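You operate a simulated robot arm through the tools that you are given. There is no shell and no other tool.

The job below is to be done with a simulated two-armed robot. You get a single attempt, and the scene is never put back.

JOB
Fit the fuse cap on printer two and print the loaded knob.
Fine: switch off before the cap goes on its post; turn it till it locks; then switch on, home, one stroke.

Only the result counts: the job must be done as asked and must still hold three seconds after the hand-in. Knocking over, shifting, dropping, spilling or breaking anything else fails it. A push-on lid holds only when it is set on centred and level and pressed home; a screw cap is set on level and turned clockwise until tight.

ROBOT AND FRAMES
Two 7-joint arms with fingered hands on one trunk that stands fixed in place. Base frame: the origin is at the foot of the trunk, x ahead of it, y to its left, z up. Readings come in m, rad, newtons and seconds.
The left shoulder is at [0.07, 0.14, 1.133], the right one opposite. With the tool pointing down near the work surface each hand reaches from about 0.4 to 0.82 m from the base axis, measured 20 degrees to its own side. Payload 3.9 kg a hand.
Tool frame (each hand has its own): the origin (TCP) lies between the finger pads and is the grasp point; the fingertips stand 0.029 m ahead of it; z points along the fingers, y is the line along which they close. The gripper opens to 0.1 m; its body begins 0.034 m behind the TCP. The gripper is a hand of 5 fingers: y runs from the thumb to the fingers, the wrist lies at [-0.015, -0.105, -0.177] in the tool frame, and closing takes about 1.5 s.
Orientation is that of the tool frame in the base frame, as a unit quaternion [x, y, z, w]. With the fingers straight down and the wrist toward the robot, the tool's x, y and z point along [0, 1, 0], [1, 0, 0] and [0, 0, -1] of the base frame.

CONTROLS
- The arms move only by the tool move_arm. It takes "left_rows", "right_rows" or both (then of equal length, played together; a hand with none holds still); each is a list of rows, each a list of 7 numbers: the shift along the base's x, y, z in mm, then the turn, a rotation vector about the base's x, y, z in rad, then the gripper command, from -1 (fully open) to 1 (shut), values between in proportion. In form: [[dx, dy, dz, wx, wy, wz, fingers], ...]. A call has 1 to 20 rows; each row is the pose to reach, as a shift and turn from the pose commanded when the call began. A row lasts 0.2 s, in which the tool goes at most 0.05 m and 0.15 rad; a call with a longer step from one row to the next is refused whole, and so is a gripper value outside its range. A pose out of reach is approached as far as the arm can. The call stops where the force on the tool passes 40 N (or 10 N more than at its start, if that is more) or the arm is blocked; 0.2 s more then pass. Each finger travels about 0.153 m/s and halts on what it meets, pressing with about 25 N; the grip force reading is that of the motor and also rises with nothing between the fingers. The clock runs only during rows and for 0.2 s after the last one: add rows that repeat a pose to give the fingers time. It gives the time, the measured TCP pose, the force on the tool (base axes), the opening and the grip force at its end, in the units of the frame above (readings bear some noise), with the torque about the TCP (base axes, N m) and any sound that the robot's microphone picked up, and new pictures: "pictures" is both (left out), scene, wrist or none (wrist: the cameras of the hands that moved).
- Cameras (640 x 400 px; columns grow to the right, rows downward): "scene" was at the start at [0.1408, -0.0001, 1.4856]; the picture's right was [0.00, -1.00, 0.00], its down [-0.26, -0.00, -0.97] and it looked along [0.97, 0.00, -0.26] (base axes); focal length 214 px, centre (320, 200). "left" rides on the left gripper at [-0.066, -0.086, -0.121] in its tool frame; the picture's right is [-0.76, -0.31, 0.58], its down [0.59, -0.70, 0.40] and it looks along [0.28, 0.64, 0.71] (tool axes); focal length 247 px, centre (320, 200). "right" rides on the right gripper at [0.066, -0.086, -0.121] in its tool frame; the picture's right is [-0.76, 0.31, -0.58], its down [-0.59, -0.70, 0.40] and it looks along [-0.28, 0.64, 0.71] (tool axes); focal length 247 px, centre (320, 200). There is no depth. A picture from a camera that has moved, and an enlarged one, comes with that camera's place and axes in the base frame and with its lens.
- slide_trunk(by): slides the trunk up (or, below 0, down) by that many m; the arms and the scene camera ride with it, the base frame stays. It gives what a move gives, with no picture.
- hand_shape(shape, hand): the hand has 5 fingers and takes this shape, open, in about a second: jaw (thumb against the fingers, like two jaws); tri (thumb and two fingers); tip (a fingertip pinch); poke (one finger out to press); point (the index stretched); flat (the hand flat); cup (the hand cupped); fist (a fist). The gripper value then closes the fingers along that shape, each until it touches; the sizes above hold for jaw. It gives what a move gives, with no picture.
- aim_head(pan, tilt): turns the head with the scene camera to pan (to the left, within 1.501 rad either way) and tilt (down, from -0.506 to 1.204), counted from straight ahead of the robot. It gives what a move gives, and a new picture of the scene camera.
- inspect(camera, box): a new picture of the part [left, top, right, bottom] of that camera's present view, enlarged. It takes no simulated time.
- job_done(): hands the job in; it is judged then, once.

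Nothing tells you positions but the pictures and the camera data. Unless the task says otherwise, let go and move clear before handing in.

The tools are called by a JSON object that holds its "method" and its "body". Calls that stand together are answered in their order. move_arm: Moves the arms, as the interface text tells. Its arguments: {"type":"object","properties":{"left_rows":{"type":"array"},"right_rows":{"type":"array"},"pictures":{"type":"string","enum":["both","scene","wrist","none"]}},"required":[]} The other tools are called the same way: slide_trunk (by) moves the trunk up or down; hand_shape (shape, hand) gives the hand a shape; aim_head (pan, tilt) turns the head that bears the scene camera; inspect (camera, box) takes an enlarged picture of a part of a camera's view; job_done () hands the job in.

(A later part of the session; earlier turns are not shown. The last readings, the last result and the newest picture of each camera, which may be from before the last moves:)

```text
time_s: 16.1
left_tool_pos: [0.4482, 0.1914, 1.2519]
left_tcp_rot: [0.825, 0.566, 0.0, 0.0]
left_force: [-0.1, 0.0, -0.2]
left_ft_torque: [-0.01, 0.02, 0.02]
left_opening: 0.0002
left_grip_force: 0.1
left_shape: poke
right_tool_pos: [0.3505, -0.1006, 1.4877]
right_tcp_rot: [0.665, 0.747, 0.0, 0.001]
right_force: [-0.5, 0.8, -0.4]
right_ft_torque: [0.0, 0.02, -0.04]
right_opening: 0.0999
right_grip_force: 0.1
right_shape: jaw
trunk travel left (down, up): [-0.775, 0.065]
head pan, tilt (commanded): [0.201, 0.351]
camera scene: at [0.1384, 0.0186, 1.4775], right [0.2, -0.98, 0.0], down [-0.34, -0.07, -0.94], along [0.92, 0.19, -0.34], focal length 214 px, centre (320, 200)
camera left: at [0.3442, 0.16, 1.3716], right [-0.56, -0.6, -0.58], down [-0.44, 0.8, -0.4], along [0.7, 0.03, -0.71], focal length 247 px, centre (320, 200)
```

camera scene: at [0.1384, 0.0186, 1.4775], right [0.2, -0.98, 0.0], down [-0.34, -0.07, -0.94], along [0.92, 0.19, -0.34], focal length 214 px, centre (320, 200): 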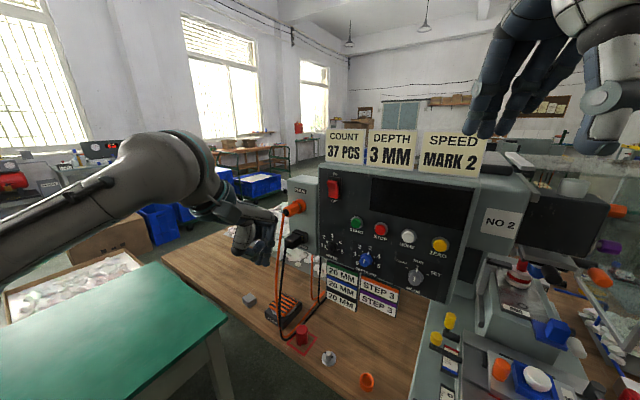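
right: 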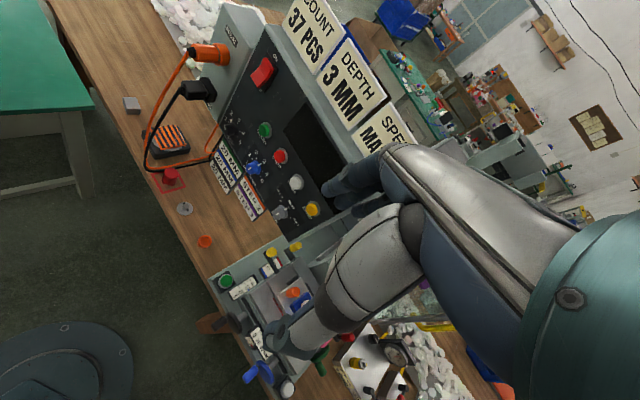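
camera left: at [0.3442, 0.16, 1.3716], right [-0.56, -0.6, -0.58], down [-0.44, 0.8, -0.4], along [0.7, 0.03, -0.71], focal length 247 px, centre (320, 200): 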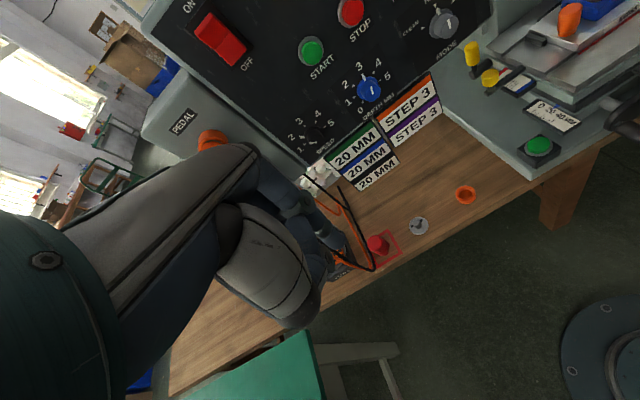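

The hand is pointing down again. I'll set the jaw shape and descend in front of the bench for a close look at the cap and post.

{"method": "hand_shape", "body": {"hand": "left", "shape": "jaw"}}

{"method": "move_arm", "body": {"left_rows": [[8, 0, -48, 0, 0, 0, -1], [16, 0, -96, 0, 0, 0, -1], [24, 0, -144, 0, 0, 0, -1], [32, 0, -192, 0, 0, 0, -1], [40, 0, -240, 0, 0, 0, -1], [50, 0, -285, 0, 0, 0, -1], [50, 0, -285, 0, 0, 0, -1]]}}

```text
time_s: 17.0
left_tool_pos: [0.4494, 0.1908, 1.251]
left_tcp_rot: [0.825, 0.566, 0.001, 0.0]
left_force: [-0.2, 0.1, -0.2]
left_ft_torque: [0.0, -0.02, -0.03]
left_opening: 0.0998
left_grip_force: 0.1
left_shape: jaw
right_tool_pos: [0.3518, -0.1007, 1.4886]
right_tcp_rot: [0.665, 0.746, 0.001, 0.0]
right_force: [0.1, 0.3, -0.2]
right_ft_torque: [-0.02, 0.02, 0.0]
right_opening: 0.0999
right_grip_force: 0.1
right_shape: jaw
trunk travel left (down, up): [-0.775, 0.065]
head pan, tilt (commanded): [0.201, 0.351]
```

```text
time_s: 18.6
left_tool_pos: [0.4967, 0.1943, 0.9659]
left_tcp_rot: [0.825, 0.566, 0.002, 0.001]
left_force: [-0.2, 1.0, 0.5]
left_ft_torque: [-0.03, -0.02, -0.05]
left_opening: 0.0999
left_grip_force: 0.0
left_shape: jaw
right_tool_pos: [0.3503, -0.1, 1.4886]
right_tcp_rot: [0.665, 0.747, 0.0, 0.001]
right_force: [0.2, -0.7, -0.3]
right_ft_torque: [-0.01, -0.05, -0.01]
right_opening: 0.0997
right_grip_force: 0.1
right_shape: jaw
trunk travel left (down, up): [-0.775, 0.065]
head pan, tilt (commanded): [0.201, 0.351]
camera scene: at [0.1378, 0.0191, 1.4775], right [0.2, -0.98, 0.0], down [-0.34, -0.07, -0.94], along [0.92, 0.19, -0.34], focal length 214 px, centre (320, 200)
camera left: at [0.392, 0.1626, 1.0865], right [-0.56, -0.6, -0.58], down [-0.44, 0.8, -0.4], along [0.7, 0.03, -0.71], focal length 247 px, centre (320, 200)
```

scene: 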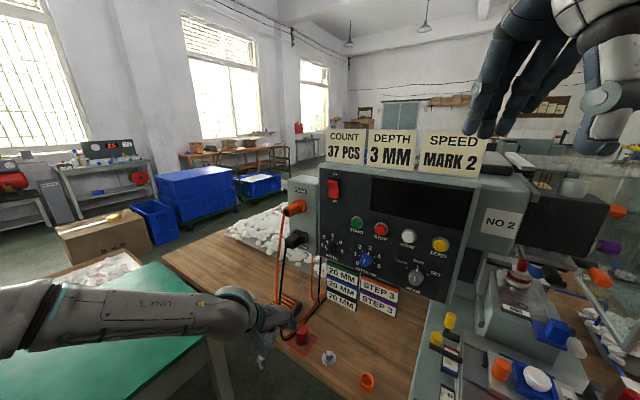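
left: 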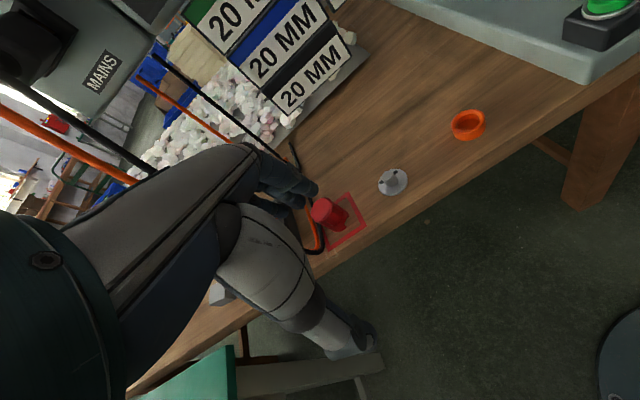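

Now closer; I'll zoom on the cap and post through the left wrist camera.

{"method": "inspect", "body": {"camera": "left", "box": [270, 150, 430, 250]}}

{"method": "inspect", "body": {"camera": "left", "box": [300, 190, 364, 230]}}

{"method": "inspect", "body": {"camera": "left", "box": [365, 160, 429, 200]}}

{"method": "aim_head", "body": {"pan": 0.15, "tilt": 0.85}}

```text
4.00 times, centred on (350, 200) of left
camera zoom: at [0.392, 0.1626, 1.0865], right [-0.56, -0.6, -0.58], down [-0.44, 0.8, -0.4], along [0.7, 0.03, -0.71], focal length 988 px, centre (200, 200)
```

zoom: 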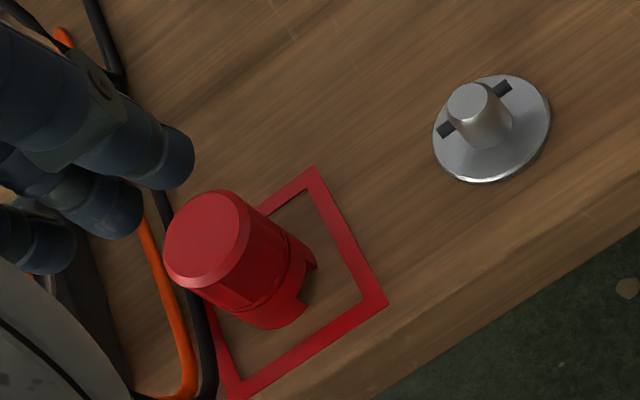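

```text
10.00 times, centred on (332, 210) of left
camera zoom: at [0.392, 0.1626, 1.0865], right [-0.56, -0.6, -0.58], down [-0.44, 0.8, -0.4], along [0.7, 0.03, -0.71], focal length 2470 px, centre (200, 100)
```

zoom: 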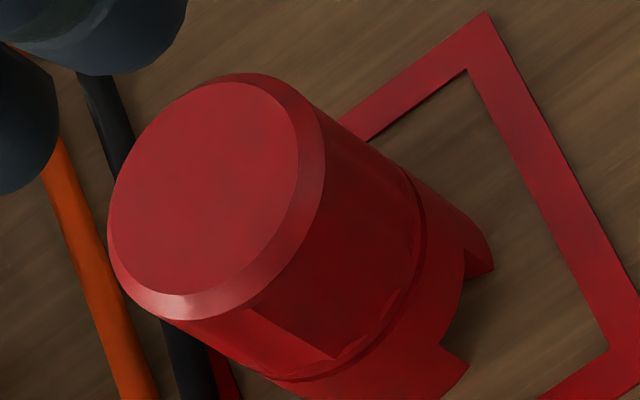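

```text
10.00 times, centred on (397, 180) of left
camera zoom: at [0.392, 0.1626, 1.0865], right [-0.56, -0.6, -0.58], down [-0.44, 0.8, -0.4], along [0.7, 0.03, -0.71], focal length 2470 px, centre (-450, 400)
```

zoom: 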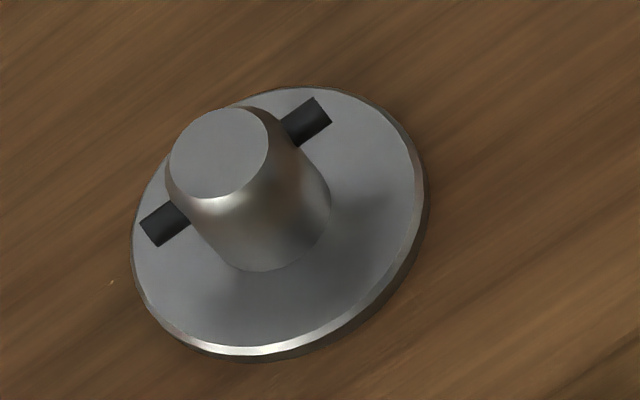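

```text
time_s: 19.6
left_tool_pos: [0.4982, 0.1922, 0.9666]
left_tcp_rot: [0.825, 0.565, 0.001, 0.0]
left_force: [0.6, 0.1, 0.1]
left_ft_torque: [0.04, 0.01, 0.01]
left_opening: 0.1
left_grip_force: 0.1
left_shape: jaw
right_tool_pos: [0.3523, -0.101, 1.4888]
right_tcp_rot: [0.666, 0.746, 0.0, 0.0]
right_force: [0.3, 0.3, -0.2]
right_ft_torque: [-0.02, -0.03, 0.01]
right_opening: 0.1001
right_grip_force: 0.0
right_shape: jaw
trunk travel left (down, up): [-0.775, 0.065]
head pan, tilt (commanded): [0.15, 0.85]
camera scene: at [0.1249, 0.0111, 1.4338], right [0.15, -0.99, 0.0], down [-0.74, -0.11, -0.66], along [0.65, 0.1, -0.75], focal length 214 px, centre (320, 200)
```

scene: 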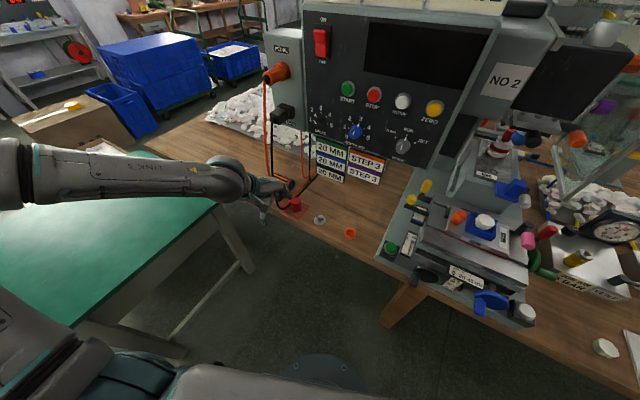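

I can see both clearly: the post's cross-pin runs parallel to the panel face (about 68° in base), and the cap's notch faces roughly toward me. I'll zoom in from the head too to pin down the notch direction.

{"method": "inspect", "body": {"camera": "scene", "box": [280, 190, 344, 230]}}

{"method": "inspect", "body": {"camera": "left", "box": [324, 205, 356, 235]}}

```text
10.00 times, centred on (312, 210) of scene
camera zoom: at [0.1249, 0.0111, 1.4338], right [0.15, -0.99, 0.0], down [-0.74, -0.11, -0.66], along [0.65, 0.1, -0.75], focal length 2145 px, centre (400, 100)
```

zoom: 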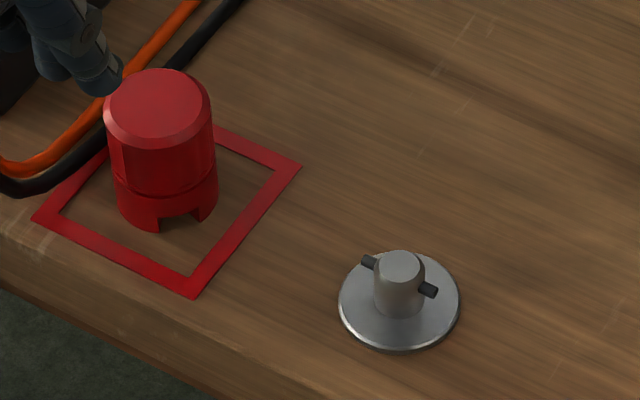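

```text
13.33 times, centred on (340, 220) of left
camera zoom: at [0.3928, 0.1616, 1.0867], right [-0.56, -0.6, -0.58], down [-0.44, 0.8, -0.4], along [0.7, 0.03, -0.71], focal length 3293 px, centre (53, -67)
```

zoom: 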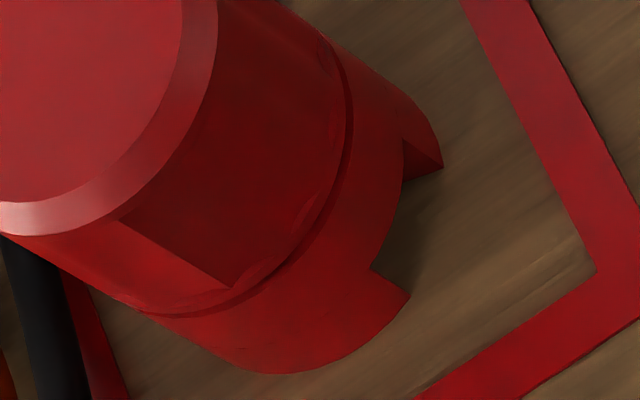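

Triangulation gives the bench height only to about ±1 cm, so I'll shift the wrist camera sideways (same orientation) for a precise stereo measurement of cap and post.

{"method": "move_arm", "body": {"left_rows": [[0, -35, 0, 0, 0, 0, -1], [0, -70, 0, 0, 0, 0, -1], [0, -110, 0, 0, 0, 0, -1], [0, -110, 0, 0, 0, 0, -1], [0, -110, 0, 0, 0, 0, -1]], "pictures": "wrist"}}

```text
time_s: 20.8
left_tool_pos: [0.4972, 0.0828, 0.9671]
left_tcp_rot: [0.825, 0.566, 0.001, 0.001]
left_force: [0.2, -0.3, 0.3]
left_ft_torque: [0.01, -0.01, 0.0]
left_opening: 0.0999
left_grip_force: 0.0
left_shape: jaw
right_tool_pos: [0.3517, -0.1004, 1.4888]
right_tcp_rot: [0.665, 0.747, 0.001, 0.001]
right_force: [-0.4, 0.4, -0.5]
right_ft_torque: [0.0, -0.02, 0.0]
right_opening: 0.0996
right_grip_force: 0.0
right_shape: jaw
trunk travel left (down, up): [-0.775, 0.065]
head pan, tilt (commanded): [0.15, 0.85]
camera left: at [0.3936, 0.0509, 1.0866], right [-0.56, -0.6, -0.58], down [-0.44, 0.8, -0.4], along [0.7, 0.03, -0.71], focal length 247 px, centre (320, 200)
```

left: 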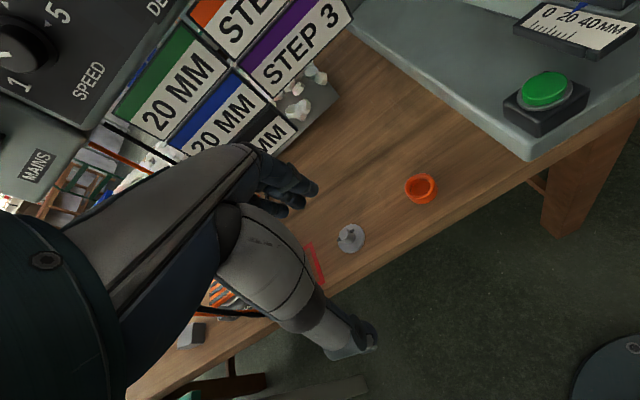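

{"method": "inspect", "body": {"camera": "left", "box": [318, 218, 382, 258]}}

{"method": "inspect", "body": {"camera": "left", "box": [388, 168, 452, 208]}}

```text
10.00 times, centred on (350, 238) of left
camera zoom: at [0.3936, 0.0509, 1.0866], right [-0.56, -0.6, -0.58], down [-0.44, 0.8, -0.4], along [0.7, 0.03, -0.71], focal length 2470 px, centre (20, -180)
```

zoom: 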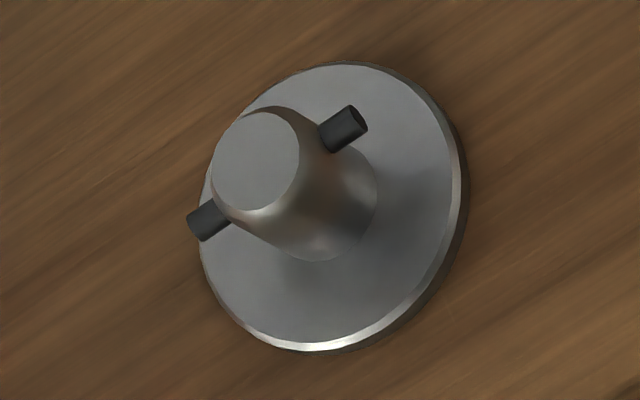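

```text
10.00 times, centred on (420, 188) of left
camera zoom: at [0.3936, 0.0509, 1.0866], right [-0.56, -0.6, -0.58], down [-0.44, 0.8, -0.4], along [0.7, 0.03, -0.71], focal length 2470 px, centre (-680, 320)
```

zoom: 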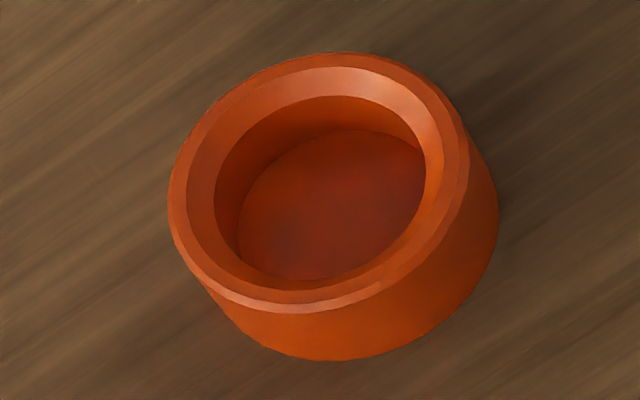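

Stereo now puts the post top at (0.615, 0.083, 0.775) with pins along ~68°, and the cap at (0.659, 0.186), top z ≈ 0.80, notch facing ~207°. The hanging cables are on the cap's left, so the right hand (whose fingers extend to the right) is the safer one for the pick; I'll park the left hand up and away first.

{"method": "move_arm", "body": {"left_rows": [[-15, 30, 35, 0, 0, 0, -1], [-30, 60, 70, 0, 0, 0, -1], [-45, 90, 110, 0, 0, 0, -1], [-55, 120, 150, 0, 0, 0, -1], [-65, 150, 190, 0, 0, 0, -1], [-75, 180, 230, 0, 0, 0, -1], [-85, 210, 270, 0, 0, 0, -1], [-90, 230, 310, 0, 0, 0, -1], [-90, 230, 310, 0, 0, 0, -1]], "pictures": "none"}}

{"method": "move_arm", "body": {"right_rows": [[12, 15, -45, 0, 0, 0.02, -1], [24, 30, -90, 0, 0, 0.04, -1], [36, 45, -135, 0, 0, 0.06, -1], [48, 60, -180, 0, 0, 0.08, -1], [60, 75, -225, 0, 0, 0.1, -1], [72, 90, -270, 0, 0, 0.12, -1], [84, 110, -315, 0, 0, 0.14, -1], [96, 130, -360, 0, 0, 0.15, -1], [108, 150, -405, 0, 0, 0.15, -1], [120, 170, -450, 0, 0, 0.15, -1], [132, 190, -490, 0, 0, 0.15, -1], [140, 210, -520, 0, 0, 0.15, -1], [140, 210, -520, 0, 0, 0.15, -1]]}}

```text
refused: row 3 steps farther than a row can; nothing moved
```

```text
refused: row 7 steps farther than a row can; nothing moved
```

The steps were a bit too long; I'll resend with even, shorter ones.

{"method": "move_arm", "body": {"left_rows": [[-10, 26, 34, 0, 0, 0, -1], [-20, 51, 69, 0, 0, 0, -1], [-30, 77, 103, 0, 0, 0, -1], [-40, 102, 138, 0, 0, 0, -1], [-50, 128, 172, 0, 0, 0, -1], [-60, 153, 207, 0, 0, 0, -1], [-70, 179, 241, 0, 0, 0, -1], [-80, 204, 276, 0, 0, 0, -1], [-90, 230, 310, 0, 0, 0, -1]], "pictures": "none"}}

{"method": "move_arm", "body": {"right_rows": [[11, 16, -40, 0, 0, 0.02, -1], [22, 32, -80, 0, 0, 0.04, -1], [33, 48, -120, 0, 0, 0.06, -1], [44, 64, -160, 0, 0, 0.08, -1], [55, 80, -200, 0, 0, 0.1, -1], [66, 96, -240, 0, 0, 0.12, -1], [77, 112, -280, 0, 0, 0.14, -1], [88, 128, -320, 0, 0, 0.15, -1], [99, 144, -360, 0, 0, 0.15, -1], [110, 160, -400, 0, 0, 0.15, -1], [121, 176, -440, 0, 0, 0.15, -1], [132, 192, -480, 0, 0, 0.15, -1], [140, 210, -520, 0, 0, 0.15, -1], [140, 210, -520, 0, 0, 0.15, -1]]}}

```text
time_s: 22.8
left_tool_pos: [0.4076, 0.3127, 1.2752]
left_tcp_rot: [0.825, 0.565, 0.0, 0.002]
left_force: [-0.1, 1.1, -0.3]
left_ft_torque: [0.0, -0.03, 0.01]
left_opening: 0.1003
left_grip_force: 0.0
left_shape: jaw
right_tool_pos: [0.3515, -0.101, 1.4881]
right_tcp_rot: [0.665, 0.747, -0.001, 0.001]
right_force: [-0.3, 0.6, 0.4]
right_ft_torque: [0.04, -0.04, -0.01]
right_opening: 0.0999
right_grip_force: 0.1
right_shape: jaw
trunk travel left (down, up): [-0.775, 0.065]
head pan, tilt (commanded): [0.15, 0.85]
```

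```text
time_s: 26.0
left_tool_pos: [0.4075, 0.3128, 1.2761]
left_tcp_rot: [0.825, 0.566, 0.0, 0.001]
left_force: [0.2, -0.6, -0.1]
left_ft_torque: [-0.02, 0.0, 0.01]
left_opening: 0.0995
left_grip_force: 0.0
left_shape: jaw
right_tool_pos: [0.5014, 0.1103, 0.9972]
right_tcp_rot: [0.613, 0.789, 0.032, -0.01]
right_force: [-0.2, 0.2, -0.1]
right_ft_torque: [-0.02, 0.0, 0.02]
right_opening: 0.0999
right_grip_force: 0.1
right_shape: jaw
trunk travel left (down, up): [-0.775, 0.065]
head pan, tilt (commanded): [0.15, 0.85]
stopped in row 14 (right hand): the arm was blocked; the commanded pose is now the measured one
camera scene: at [0.1245, 0.0116, 1.4338], right [0.15, -0.99, 0.0], down [-0.74, -0.11, -0.66], along [0.65, 0.1, -0.75], focal length 214 px, centre (320, 200)
camera right: at [0.3978, 0.1459, 1.1188], right [0.47, -0.7, 0.54], down [-0.53, -0.72, -0.46], along [0.71, -0.07, -0.7], focal length 247 px, centre (320, 200)
```

scene: 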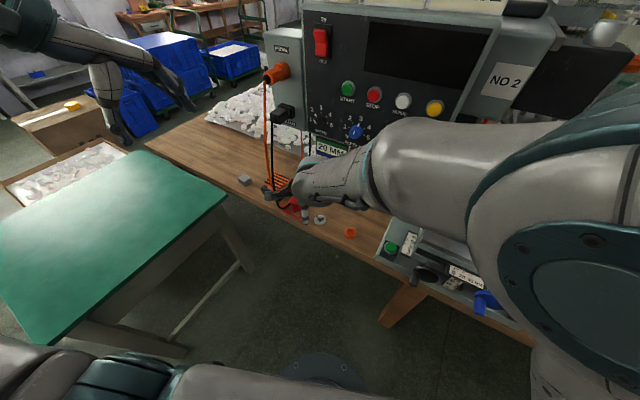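
right: 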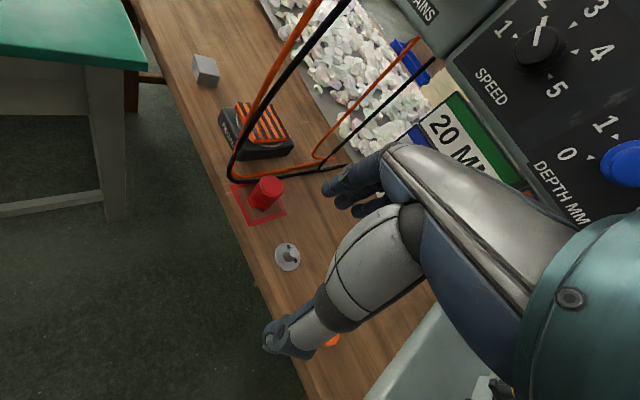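

The right arm reports being blocked mid-forearm, maybe close to the panel's knobs. I'll look before moving anything.

{"method": "inspect", "body": {"camera": "scene", "box": [360, 70, 520, 200]}}

{"method": "inspect", "body": {"camera": "left", "box": [0, 0, 640, 400]}}

{"method": "inspect", "body": {"camera": "scene", "box": [240, 100, 480, 250]}}

```text
3.08 times, centred on (440, 135) of scene
camera zoom: at [0.1245, 0.0116, 1.4338], right [0.15, -0.99, 0.0], down [-0.74, -0.11, -0.66], along [0.65, 0.1, -0.75], focal length 660 px, centre (-49, 400)
```

zoom: 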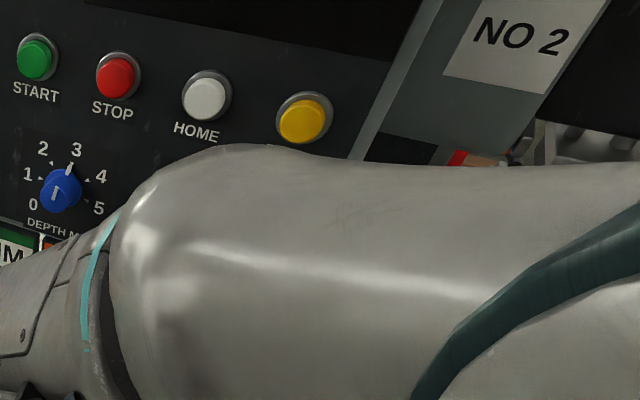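

```text
1.00 times, centred on (320, 200) of left (not enlarged: the box is as wide or as high as the picture)
camera zoom: at [0.3044, 0.281, 1.3959], right [-0.56, -0.6, -0.58], down [-0.44, 0.8, -0.4], along [0.7, 0.03, -0.71], focal length 247 px, centre (320, 200)
```

zoom: 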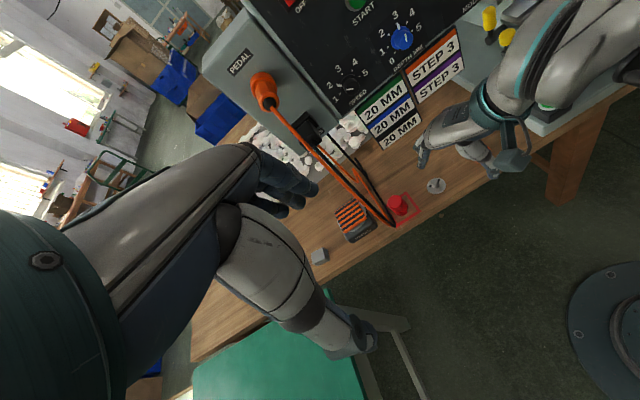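

```text
2.67 times, centred on (360, 175) of scene
camera zoom: at [0.1245, 0.0116, 1.4338], right [0.15, -0.99, 0.0], down [-0.74, -0.11, -0.66], along [0.65, 0.1, -0.75], focal length 572 px, centre (213, 267)
```

zoom: 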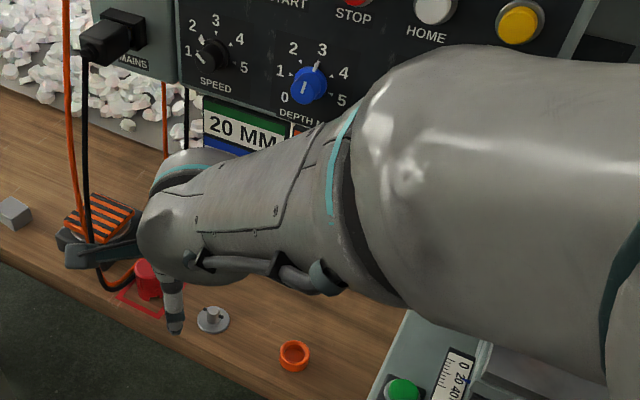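

{"method": "inspect", "body": {"camera": "left", "box": [440, 0, 640, 125]}}

{"method": "inspect", "body": {"camera": "right", "box": [400, 0, 640, 150]}}

```text
3.20 times, centred on (540, 62) of left
camera zoom: at [0.3044, 0.281, 1.3959], right [-0.56, -0.6, -0.58], down [-0.44, 0.8, -0.4], along [0.7, 0.03, -0.71], focal length 790 px, centre (-384, 640)
```

zoom: 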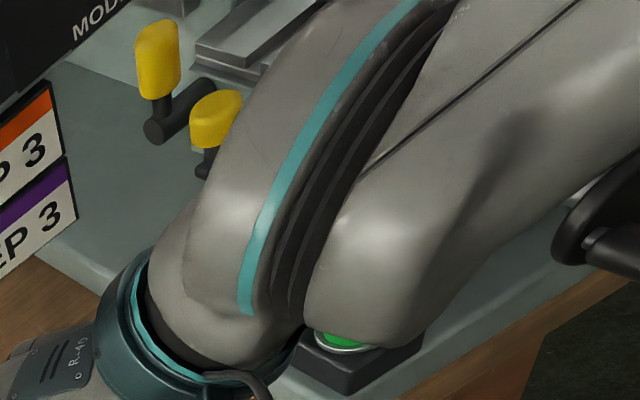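

```text
2.67 times, centred on (520, 75) of right
camera zoom: at [0.3978, 0.1459, 1.1188], right [0.47, -0.7, 0.54], down [-0.53, -0.72, -0.46], along [0.71, -0.07, -0.7], focal length 659 px, centre (-213, 533)
```

zoom: 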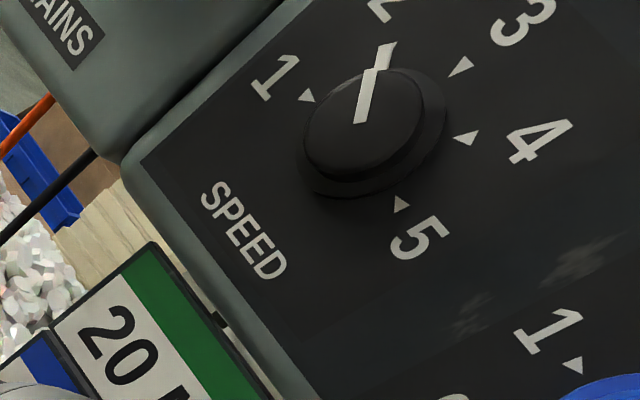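

The forearm sits about 20 cm clear of the panel, so this looks like an arm-posture limit rather than hitting anything. I'll try moving forward with more reach while levelling the hand.

{"method": "move_arm", "body": {"right_rows": [[15, 8, 0, -0.02, 0.008, 0, -1], [35, 18, -5, -0.04, 0.016, 0, -1], [55, 28, -12, -0.063, 0.0234, 0, -1], [70, 40, -20, -0.063, 0.0234, 0, -1], [70, 40, -20, -0.063, 0.0234, 0, -1]]}}

```text
time_s: 27.4
left_tool_pos: [0.4074, 0.3116, 1.2754]
left_tcp_rot: [0.825, 0.566, 0.001, 0.001]
left_force: [-0.2, 0.5, 0.8]
left_ft_torque: [-0.02, -0.01, -0.01]
left_opening: 0.0998
left_grip_force: 0.0
left_shape: jaw
right_tool_pos: [0.5933, 0.1311, 1.0071]
right_tcp_rot: [0.637, 0.77, 0.033, -0.024]
right_force: [-0.4, 0.2, 0.4]
right_ft_torque: [0.01, -0.02, -0.01]
right_opening: 0.1003
right_grip_force: 0.1
right_shape: jaw
trunk travel left (down, up): [-0.775, 0.065]
head pan, tilt (commanded): [0.15, 0.85]
stopped in row 5 (right hand): the arm was blocked; the commanded pose is now the measured one
camera scene: at [0.1251, 0.0109, 1.4338], right [0.15, -0.99, 0.0], down [-0.74, -0.11, -0.66], along [0.65, 0.1, -0.75], focal length 214 px, centre (320, 200)
camera right: at [0.4952, 0.17, 1.1317], right [0.44, -0.73, 0.52], down [-0.58, -0.68, -0.46], along [0.69, -0.1, -0.72], focal length 247 px, centre (320, 200)
```

scene: 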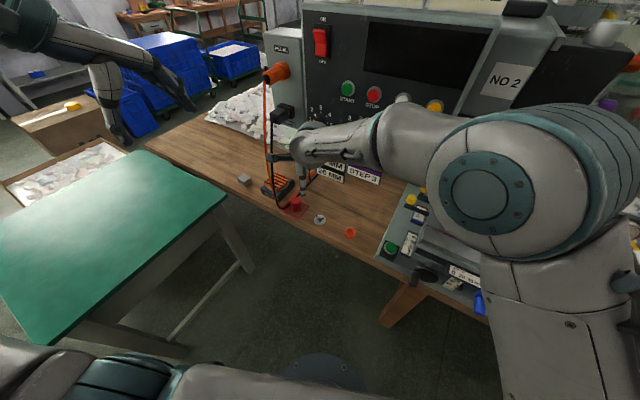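
right: 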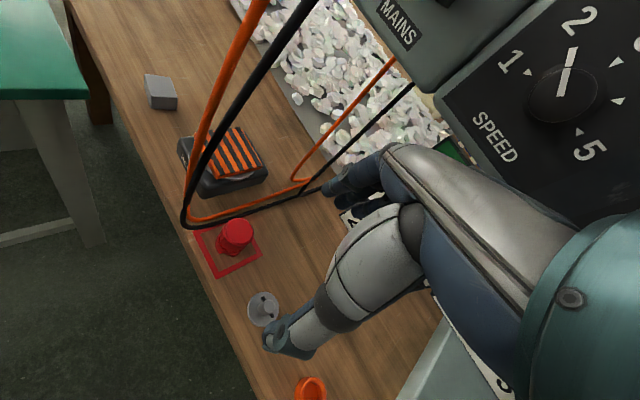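

The arm still deviates from command with no force at the hand, so something upstream (elbow) may be touching. Let me inspect around the elbow.

{"method": "inspect", "body": {"camera": "scene", "box": [380, 60, 640, 222]}}

{"method": "inspect", "body": {"camera": "left", "box": [400, 0, 640, 150]}}

```text
2.46 times, centred on (510, 141) of scene
camera zoom: at [0.1251, 0.0109, 1.4338], right [0.15, -0.99, 0.0], down [-0.74, -0.11, -0.66], along [0.65, 0.1, -0.75], focal length 528 px, centre (-148, 345)
```

zoom: 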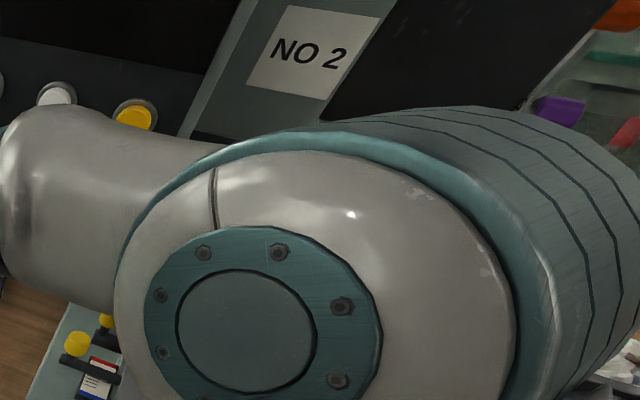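

```text
2.67 times, centred on (520, 75) of left
camera zoom: at [0.305, 0.2803, 1.396], right [-0.56, -0.6, -0.58], down [-0.44, 0.8, -0.4], along [0.7, 0.03, -0.71], focal length 659 px, centre (-213, 533)
```

zoom: 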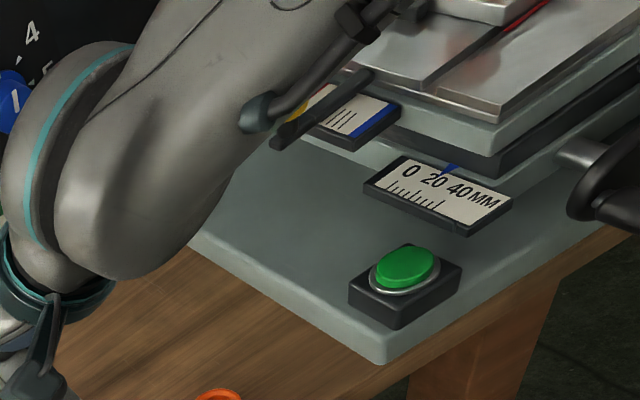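

The right elbow is uncomfortably close to the printer head, so crossing the right arm over is a bad idea. I'll retreat it along the same path.

{"method": "move_arm", "body": {"right_rows": [[-40, -10, 0, -0.03, 0.002, 0, -1], [-80, -20, 5, -0.06, 0.004, 0, -1], [-100, -30, 20, -0.08, 0.005, 0, -1], [-111, -46, 60, -0.08, 0.005, 0, -1], [-122, -62, 100, -0.08, 0.005, 0, -1], [-133, -78, 140, -0.08, 0.005, 0, -1], [-144, -94, 180, -0.08, 0.005, 0, -1], [-155, -110, 220, -0.08, 0.005, 0, -1], [-166, -126, 260, -0.08, 0.005, 0, -1], [-177, -142, 300, -0.08, 0.005, 0, -1], [-188, -158, 340, -0.08, 0.005, 0, -1], [-199, -174, 380, -0.08, 0.005, 0, -1], [-210, -190, 420, -0.08, 0.005, 0, -1], [-221, -206, 460, -0.08, 0.005, 0, -1], [-232, -222, 490, -0.08, 0.005, 0, -1]]}}

```text
time_s: 30.6
left_tool_pos: [0.4086, 0.312, 1.2758]
left_tcp_rot: [0.825, 0.565, 0.002, 0.0]
left_force: [-1.1, 0.6, 0.2]
left_ft_torque: [0.01, -0.03, 0.0]
left_opening: 0.0998
left_grip_force: 0.1
left_shape: jaw
right_tool_pos: [0.3584, -0.0888, 1.4966]
right_tcp_rot: [0.636, 0.771, -0.001, 0.001]
right_force: [-0.8, 0.4, -0.1]
right_ft_torque: [0.01, 0.01, 0.01]
right_opening: 0.0997
right_grip_force: 0.1
right_shape: jaw
trunk travel left (down, up): [-0.775, 0.065]
head pan, tilt (commanded): [0.15, 0.85]
camera scene: at [0.1241, 0.0111, 1.4338], right [0.15, -0.99, 0.0], down [-0.74, -0.11, -0.66], along [0.65, 0.1, -0.75], focal length 214 px, centre (320, 200)
camera right: at [0.2605, -0.0401, 1.618], right [0.45, -0.68, 0.58], down [-0.58, -0.71, -0.4], along [0.68, -0.16, -0.71], focal length 247 px, centre (320, 200)
```

scene: 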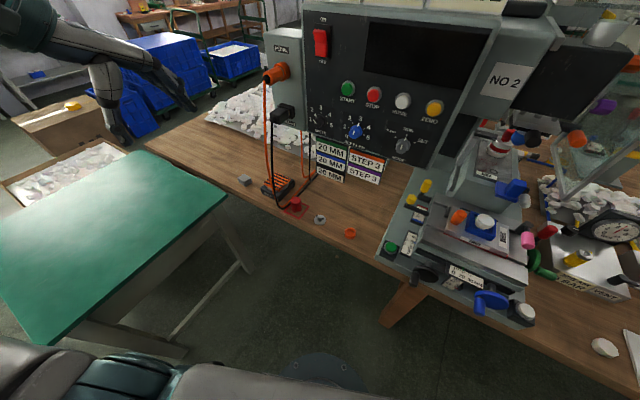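
right: 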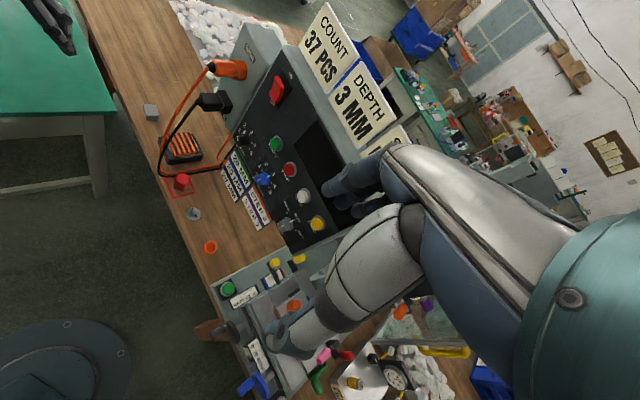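

Back clear. I'll verify that the knobs, levers and printer are unchanged.

{"method": "inspect", "body": {"camera": "scene", "box": [310, 50, 470, 190]}}

{"method": "inspect", "body": {"camera": "scene", "box": [380, 100, 640, 330]}}

```text
2.86 times, centred on (390, 120) of scene
camera zoom: at [0.1241, 0.0111, 1.4338], right [0.15, -0.99, 0.0], down [-0.74, -0.11, -0.66], along [0.65, 0.1, -0.75], focal length 613 px, centre (120, 429)
```

zoom: 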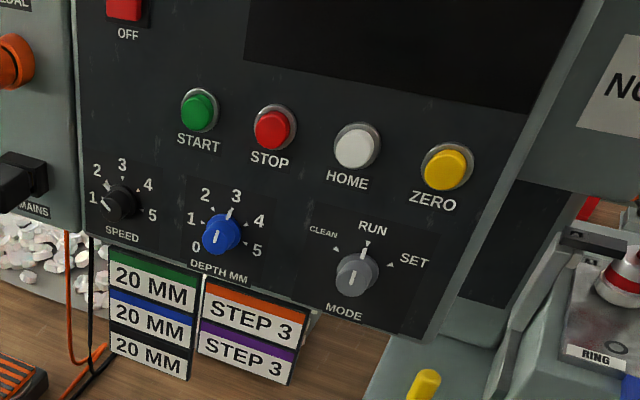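

```text
1.74 times, centred on (510, 215) of scene
camera zoom: at [0.1241, 0.0111, 1.4338], right [0.15, -0.99, 0.0], down [-0.74, -0.11, -0.66], along [0.65, 0.1, -0.75], focal length 373 px, centre (-10, 174)
```

zoom: 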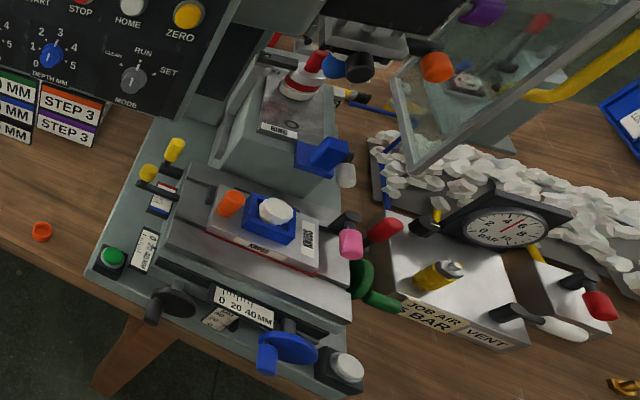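

All settings look untouched. I'll use the left hand instead, leaning it ~18° to the right (pinky side up) so the palm stays clear of the hanging cables. First yaw and come down in front of the bench.

{"method": "move_arm", "body": {"left_rows": [[10, -16, -35, 0, 0, -0.035, -1], [21, -32, -70, 0, 0, -0.07, -1], [31, -48, -105, 0, 0, -0.105, -1], [41, -64, -140, 0, 0, -0.14, -1], [52, -80, -175, 0, 0, -0.175, -1], [62, -96, -210, 0, 0, -0.21, -1], [72, -112, -245, 0, 0, -0.2426, -1], [72, -112, -245, 0, 0, -0.2426, -1]], "pictures": "none"}}

{"method": "move_arm", "body": {"left_rows": [[13, -3, -17, 0.0858, -0.06, 0, -1], [27, -6, -34, 0.1716, -0.12, 0, -1], [40, -10, -50, 0.2573, -0.1802, 0, -1], [40, -10, -50, 0.2573, -0.1802, 0, -1]]}}

```text
time_s: 32.4
left_tool_pos: [0.4796, 0.2014, 1.0281]
left_tcp_rot: [0.887, 0.461, 0.001, 0.001]
left_force: [-0.9, 0.6, -0.4]
left_ft_torque: [0.01, -0.03, 0.01]
left_opening: 0.0999
left_grip_force: 0.1
left_shape: jaw
right_tool_pos: [0.3585, -0.088, 1.4958]
right_tcp_rot: [0.636, 0.772, -0.001, 0.001]
right_force: [0.6, 0.5, 0.4]
right_ft_torque: [0.02, 0.01, 0.02]
right_opening: 0.1002
right_grip_force: 0.1
right_shape: jaw
trunk travel left (down, up): [-0.775, 0.065]
head pan, tilt (commanded): [0.15, 0.85]
```

```text
time_s: 33.4
left_tool_pos: [0.52, 0.1916, 0.9805]
left_tcp_rot: [0.876, 0.456, 0.139, -0.071]
left_force: [-1.7, 0.8, 0.8]
left_ft_torque: [0.01, -0.01, -0.01]
left_opening: 0.0998
left_grip_force: 0.0
left_shape: jaw
right_tool_pos: [0.3592, -0.0877, 1.4972]
right_tcp_rot: [0.636, 0.772, 0.0, 0.002]
right_force: [-0.7, 0.3, -0.6]
right_ft_torque: [0.0, 0.01, 0.01]
right_opening: 0.0999
right_grip_force: 0.0
right_shape: jaw
trunk travel left (down, up): [-0.775, 0.065]
head pan, tilt (commanded): [0.15, 0.85]
camera scene: at [0.1243, 0.0122, 1.4338], right [0.15, -0.99, 0.0], down [-0.74, -0.11, -0.66], along [0.65, 0.1, -0.75], focal length 214 px, centre (320, 200)
camera left: at [0.3922, 0.1578, 1.075], right [-0.56, -0.27, -0.78], down [-0.18, 0.96, -0.2], along [0.81, 0.03, -0.59], focal length 247 px, centre (320, 200)
```

scene: 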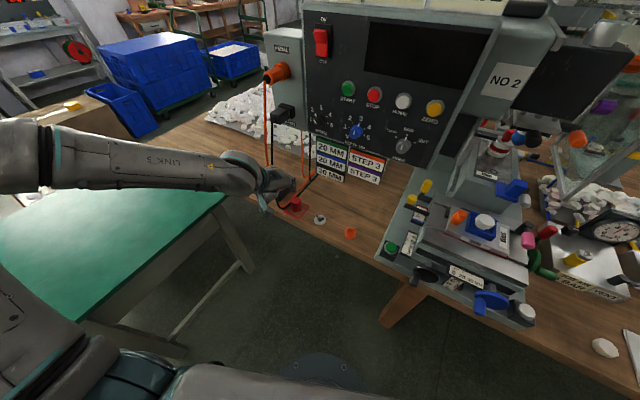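
left: 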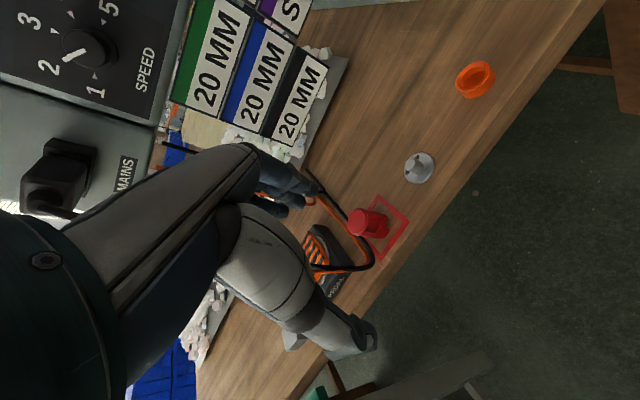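

Tilted pose achieved. Now move over the cap at z ≈ 0.88.

{"method": "move_arm", "body": {"left_rows": [[35, -1, -25, 0, 0, 0, -1], [70, -2, -50, 0, 0, 0, -1], [105, -3, -75, 0, 0, 0, -1], [140, -5, -100, 0, 0, 0, -1], [140, -5, -100, 0, 0, 0, -1]]}}

{"method": "inspect", "body": {"camera": "left", "box": [220, 120, 420, 320]}}

{"method": "inspect", "body": {"camera": "scene", "box": [240, 140, 340, 220]}}

```text
time_s: 34.6
left_tool_pos: [0.6621, 0.1879, 0.8813]
left_tcp_rot: [0.876, 0.455, 0.141, -0.07]
left_force: [-1.2, 0.4, 0.4]
left_ft_torque: [0.0, -0.02, 0.0]
left_opening: 0.0997
left_grip_force: 0.0
left_shape: jaw
right_tool_pos: [0.357, -0.0883, 1.4967]
right_tcp_rot: [0.637, 0.771, -0.001, 0.001]
right_force: [-0.1, 0.4, -0.6]
right_ft_torque: [0.04, 0.01, -0.01]
right_opening: 0.0997
right_grip_force: 0.0
right_shape: jaw
trunk travel left (down, up): [-0.775, 0.065]
head pan, tilt (commanded): [0.15, 0.85]
camera scene: at [0.1231, 0.0123, 1.4339], right [0.15, -0.99, 0.0], down [-0.74, -0.11, -0.66], along [0.65, 0.1, -0.75], focal length 214 px, centre (320, 200)
camera left: at [0.5326, 0.1529, 0.9758], right [-0.56, -0.27, -0.78], down [-0.18, 0.96, -0.2], along [0.81, 0.03, -0.59], focal length 247 px, centre (320, 200)
```

scene: 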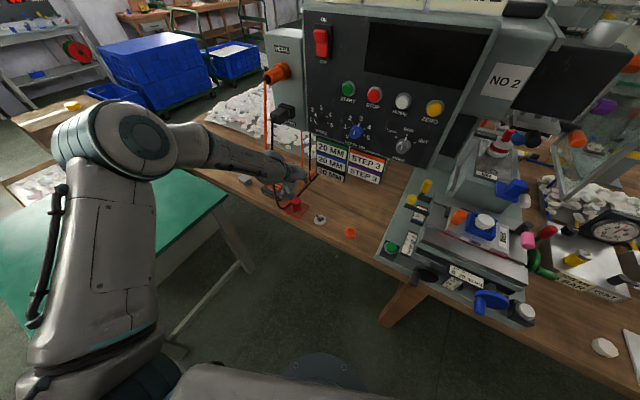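
left: 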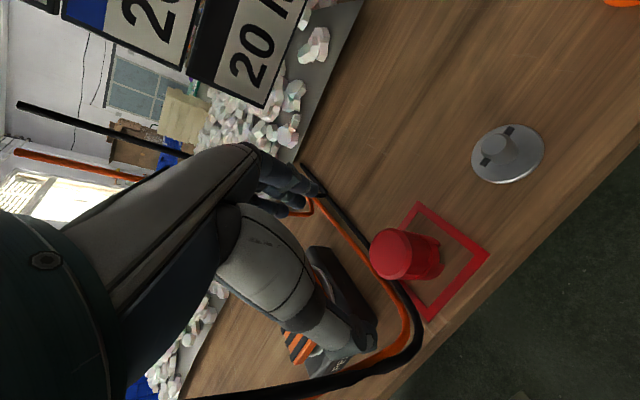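

```text
2.00 times, centred on (320, 220) of left
camera zoom: at [0.5326, 0.1529, 0.9758], right [-0.56, -0.27, -0.78], down [-0.18, 0.96, -0.2], along [0.81, 0.03, -0.59], focal length 494 px, centre (320, 160)
```

zoom: 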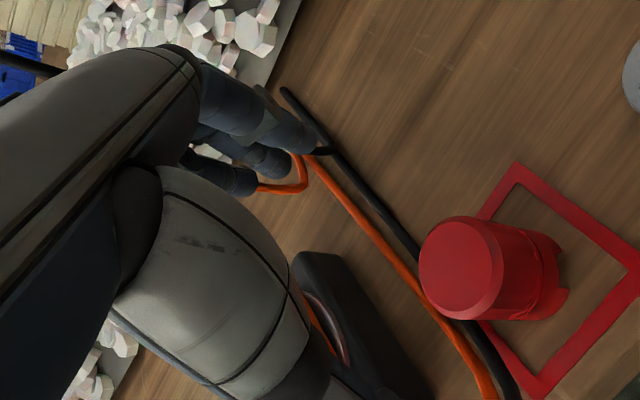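

```text
5.00 times, centred on (290, 180) of scene
camera zoom: at [0.1231, 0.0123, 1.4339], right [0.15, -0.99, 0.0], down [-0.74, -0.11, -0.66], along [0.65, 0.1, -0.75], focal length 1072 px, centre (470, 300)
```

zoom: 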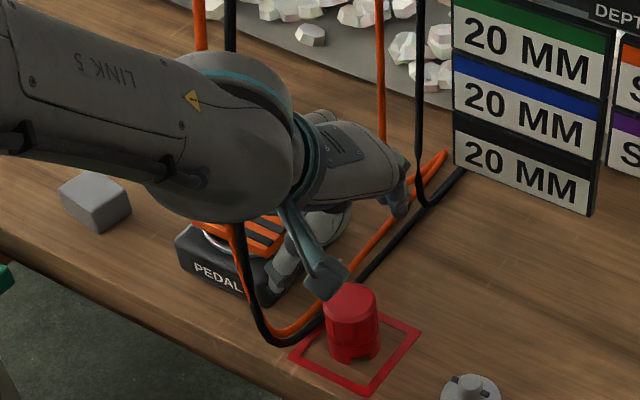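

TCP is directly above the cap, thumb and fingers straddling it with ~2 cm to the cables. Descending to grasp height.

{"method": "move_arm", "body": {"left_rows": [[-1, 0, -25, 0, 0, 0, -1], [-2, 0, -50, 0, 0, 0, -1], [-3, 0, -70, 0, 0, 0, -1], [-3, 0, -80, 0, 0, 0, -1], [-3, 0, -90, 0, 0, 0, -1], [-3, 0, -90, 0, 0, 0, -1]]}}

{"method": "inspect", "body": {"camera": "left", "box": [220, 120, 420, 320]}}

{"method": "inspect", "body": {"camera": "scene", "box": [260, 160, 340, 220]}}

```text
time_s: 36.0
left_tool_pos: [0.6585, 0.1857, 0.791]
left_tcp_rot: [0.876, 0.456, 0.14, -0.072]
left_force: [0.2, 0.4, -1.0]
left_ft_torque: [-0.01, -0.02, -0.01]
left_opening: 0.1001
left_grip_force: 0.1
left_shape: jaw
right_tool_pos: [0.3587, -0.088, 1.4963]
right_tcp_rot: [0.636, 0.772, -0.002, 0.002]
right_force: [-0.3, -0.2, 0.5]
right_ft_torque: [-0.03, 0.0, 0.0]
right_opening: 0.0997
right_grip_force: 0.0
right_shape: jaw
trunk travel left (down, up): [-0.775, 0.065]
head pan, tilt (commanded): [0.15, 0.85]
camera scene: at [0.1247, 0.0109, 1.4338], right [0.15, -0.99, 0.0], down [-0.74, -0.11, -0.66], along [0.65, 0.1, -0.75], focal length 214 px, centre (320, 200)
camera left: at [0.5307, 0.1522, 0.8853], right [-0.56, -0.27, -0.78], down [-0.18, 0.96, -0.2], along [0.81, 0.03, -0.59], focal length 247 px, centre (320, 200)
```

scene: 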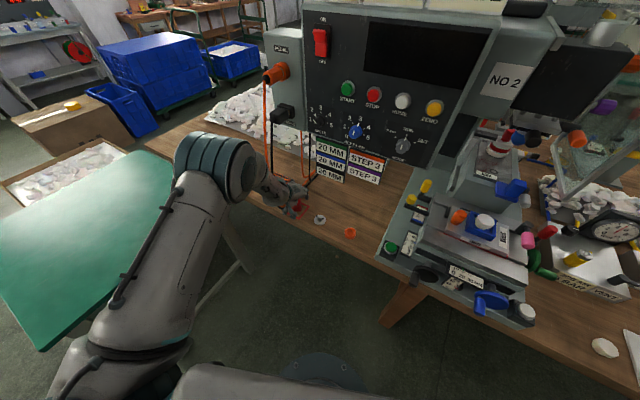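
left: 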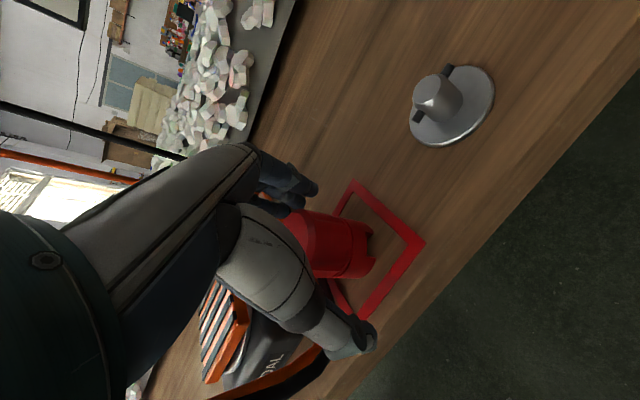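

```text
2.00 times, centred on (320, 220) of left
camera zoom: at [0.5307, 0.1522, 0.8853], right [-0.56, -0.27, -0.78], down [-0.18, 0.96, -0.2], along [0.81, 0.03, -0.59], focal length 494 px, centre (320, 160)
```

zoom: 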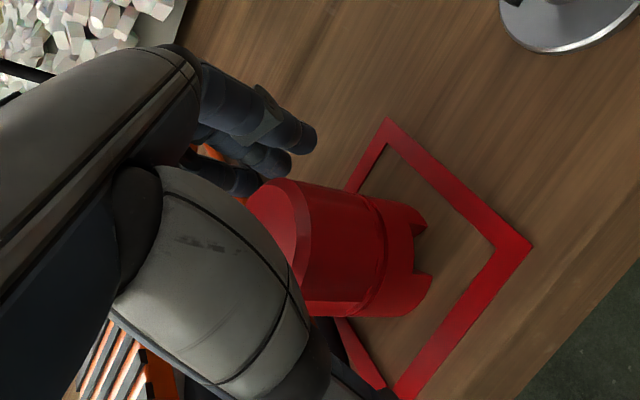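

```text
6.67 times, centred on (300, 190) of scene
camera zoom: at [0.1247, 0.0109, 1.4338], right [0.15, -0.99, 0.0], down [-0.74, -0.11, -0.66], along [0.65, 0.1, -0.75], focal length 1430 px, centre (453, 267)
```

zoom: 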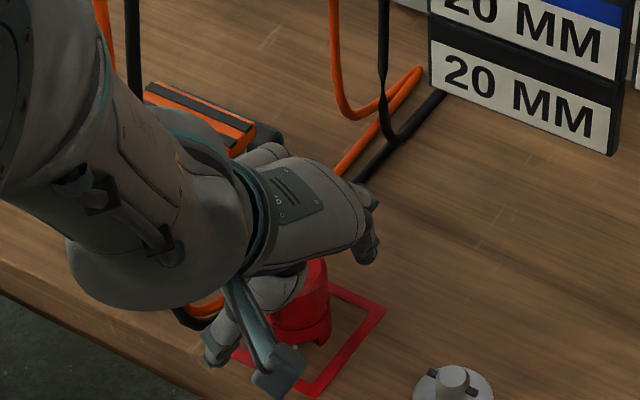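

The cap sits between thumb and fingers. Closing the grip.

{"method": "move_arm", "body": {"left_rows": [[0, 0, 0, 0, 0, 0, 0.0], [0, 0, 0, 0, 0, 0, 0.5], [0, 0, 0, 0, 0, 0, 1], [0, 0, 0, 0, 0, 0, 1], [0, 0, 0, 0, 0, 0, 1], [0, 0, 0, 0, 0, 0, 1], [0, 0, 0, 0, 0, 0, 1], [0, 0, 0, 0, 0, 0, 1]]}}

{"method": "inspect", "body": {"camera": "left", "box": [220, 120, 420, 320]}}

{"method": "inspect", "body": {"camera": "scene", "box": [260, 160, 340, 220]}}

```text
time_s: 37.8
left_tool_pos: [0.659, 0.1866, 0.7916]
left_tcp_rot: [0.877, 0.455, 0.139, -0.071]
left_force: [-0.3, 0.4, -0.6]
left_ft_torque: [0.01, -0.02, -0.01]
left_opening: 0.0321
left_grip_force: 25.2
left_shape: jaw
right_tool_pos: [0.3595, -0.0885, 1.496]
right_tcp_rot: [0.636, 0.771, -0.001, 0.001]
right_force: [0.7, 0.4, 0.1]
right_ft_torque: [-0.04, 0.02, -0.01]
right_opening: 0.0999
right_grip_force: 0.1
right_shape: jaw
trunk travel left (down, up): [-0.775, 0.065]
head pan, tilt (commanded): [0.15, 0.85]
camera scene: at [0.1248, 0.0113, 1.4338], right [0.15, -0.99, 0.0], down [-0.74, -0.11, -0.66], along [0.65, 0.1, -0.75], focal length 214 px, centre (320, 200)
camera left: at [0.5307, 0.1525, 0.8853], right [-0.56, -0.27, -0.78], down [-0.18, 0.96, -0.2], along [0.81, 0.03, -0.59], focal length 247 px, centre (320, 200)
```

scene: 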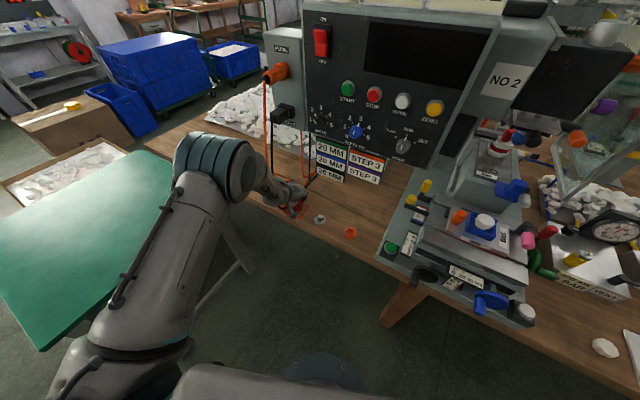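
left: 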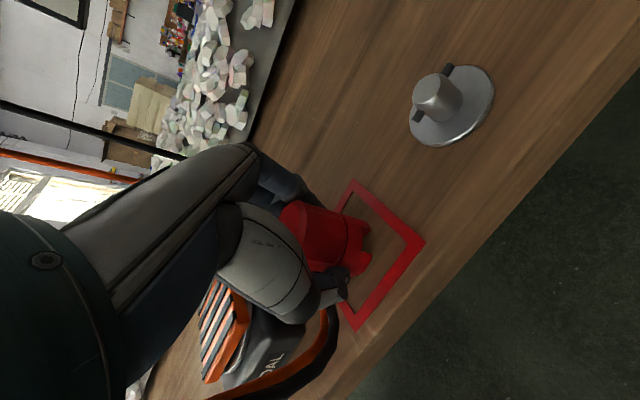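

```text
2.00 times, centred on (320, 220) of left
camera zoom: at [0.5307, 0.1525, 0.8853], right [-0.56, -0.27, -0.78], down [-0.18, 0.96, -0.2], along [0.81, 0.03, -0.59], focal length 494 px, centre (320, 160)
```

zoom: 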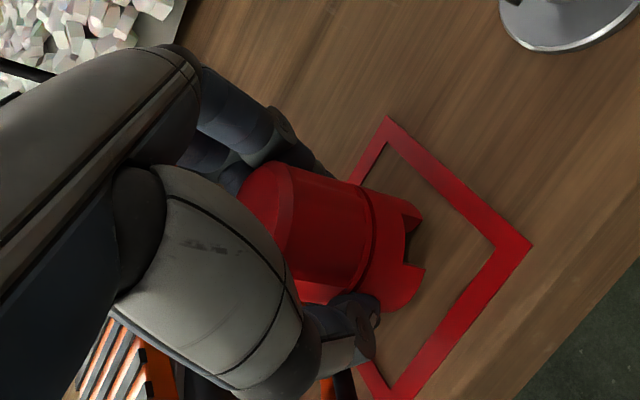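

```text
6.67 times, centred on (300, 190) of scene
camera zoom: at [0.1248, 0.0113, 1.4338], right [0.15, -0.99, 0.0], down [-0.74, -0.11, -0.66], along [0.65, 0.1, -0.75], focal length 1430 px, centre (453, 267)
```

zoom: 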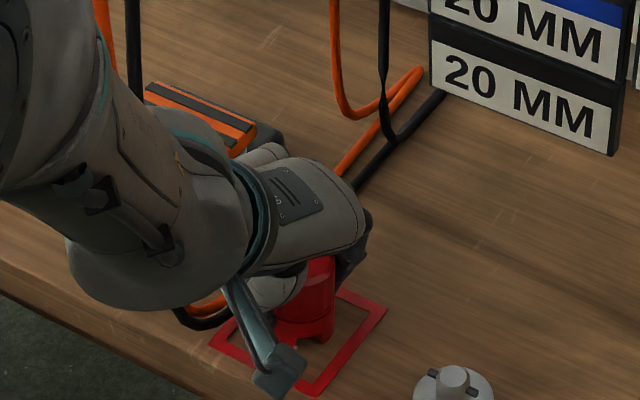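

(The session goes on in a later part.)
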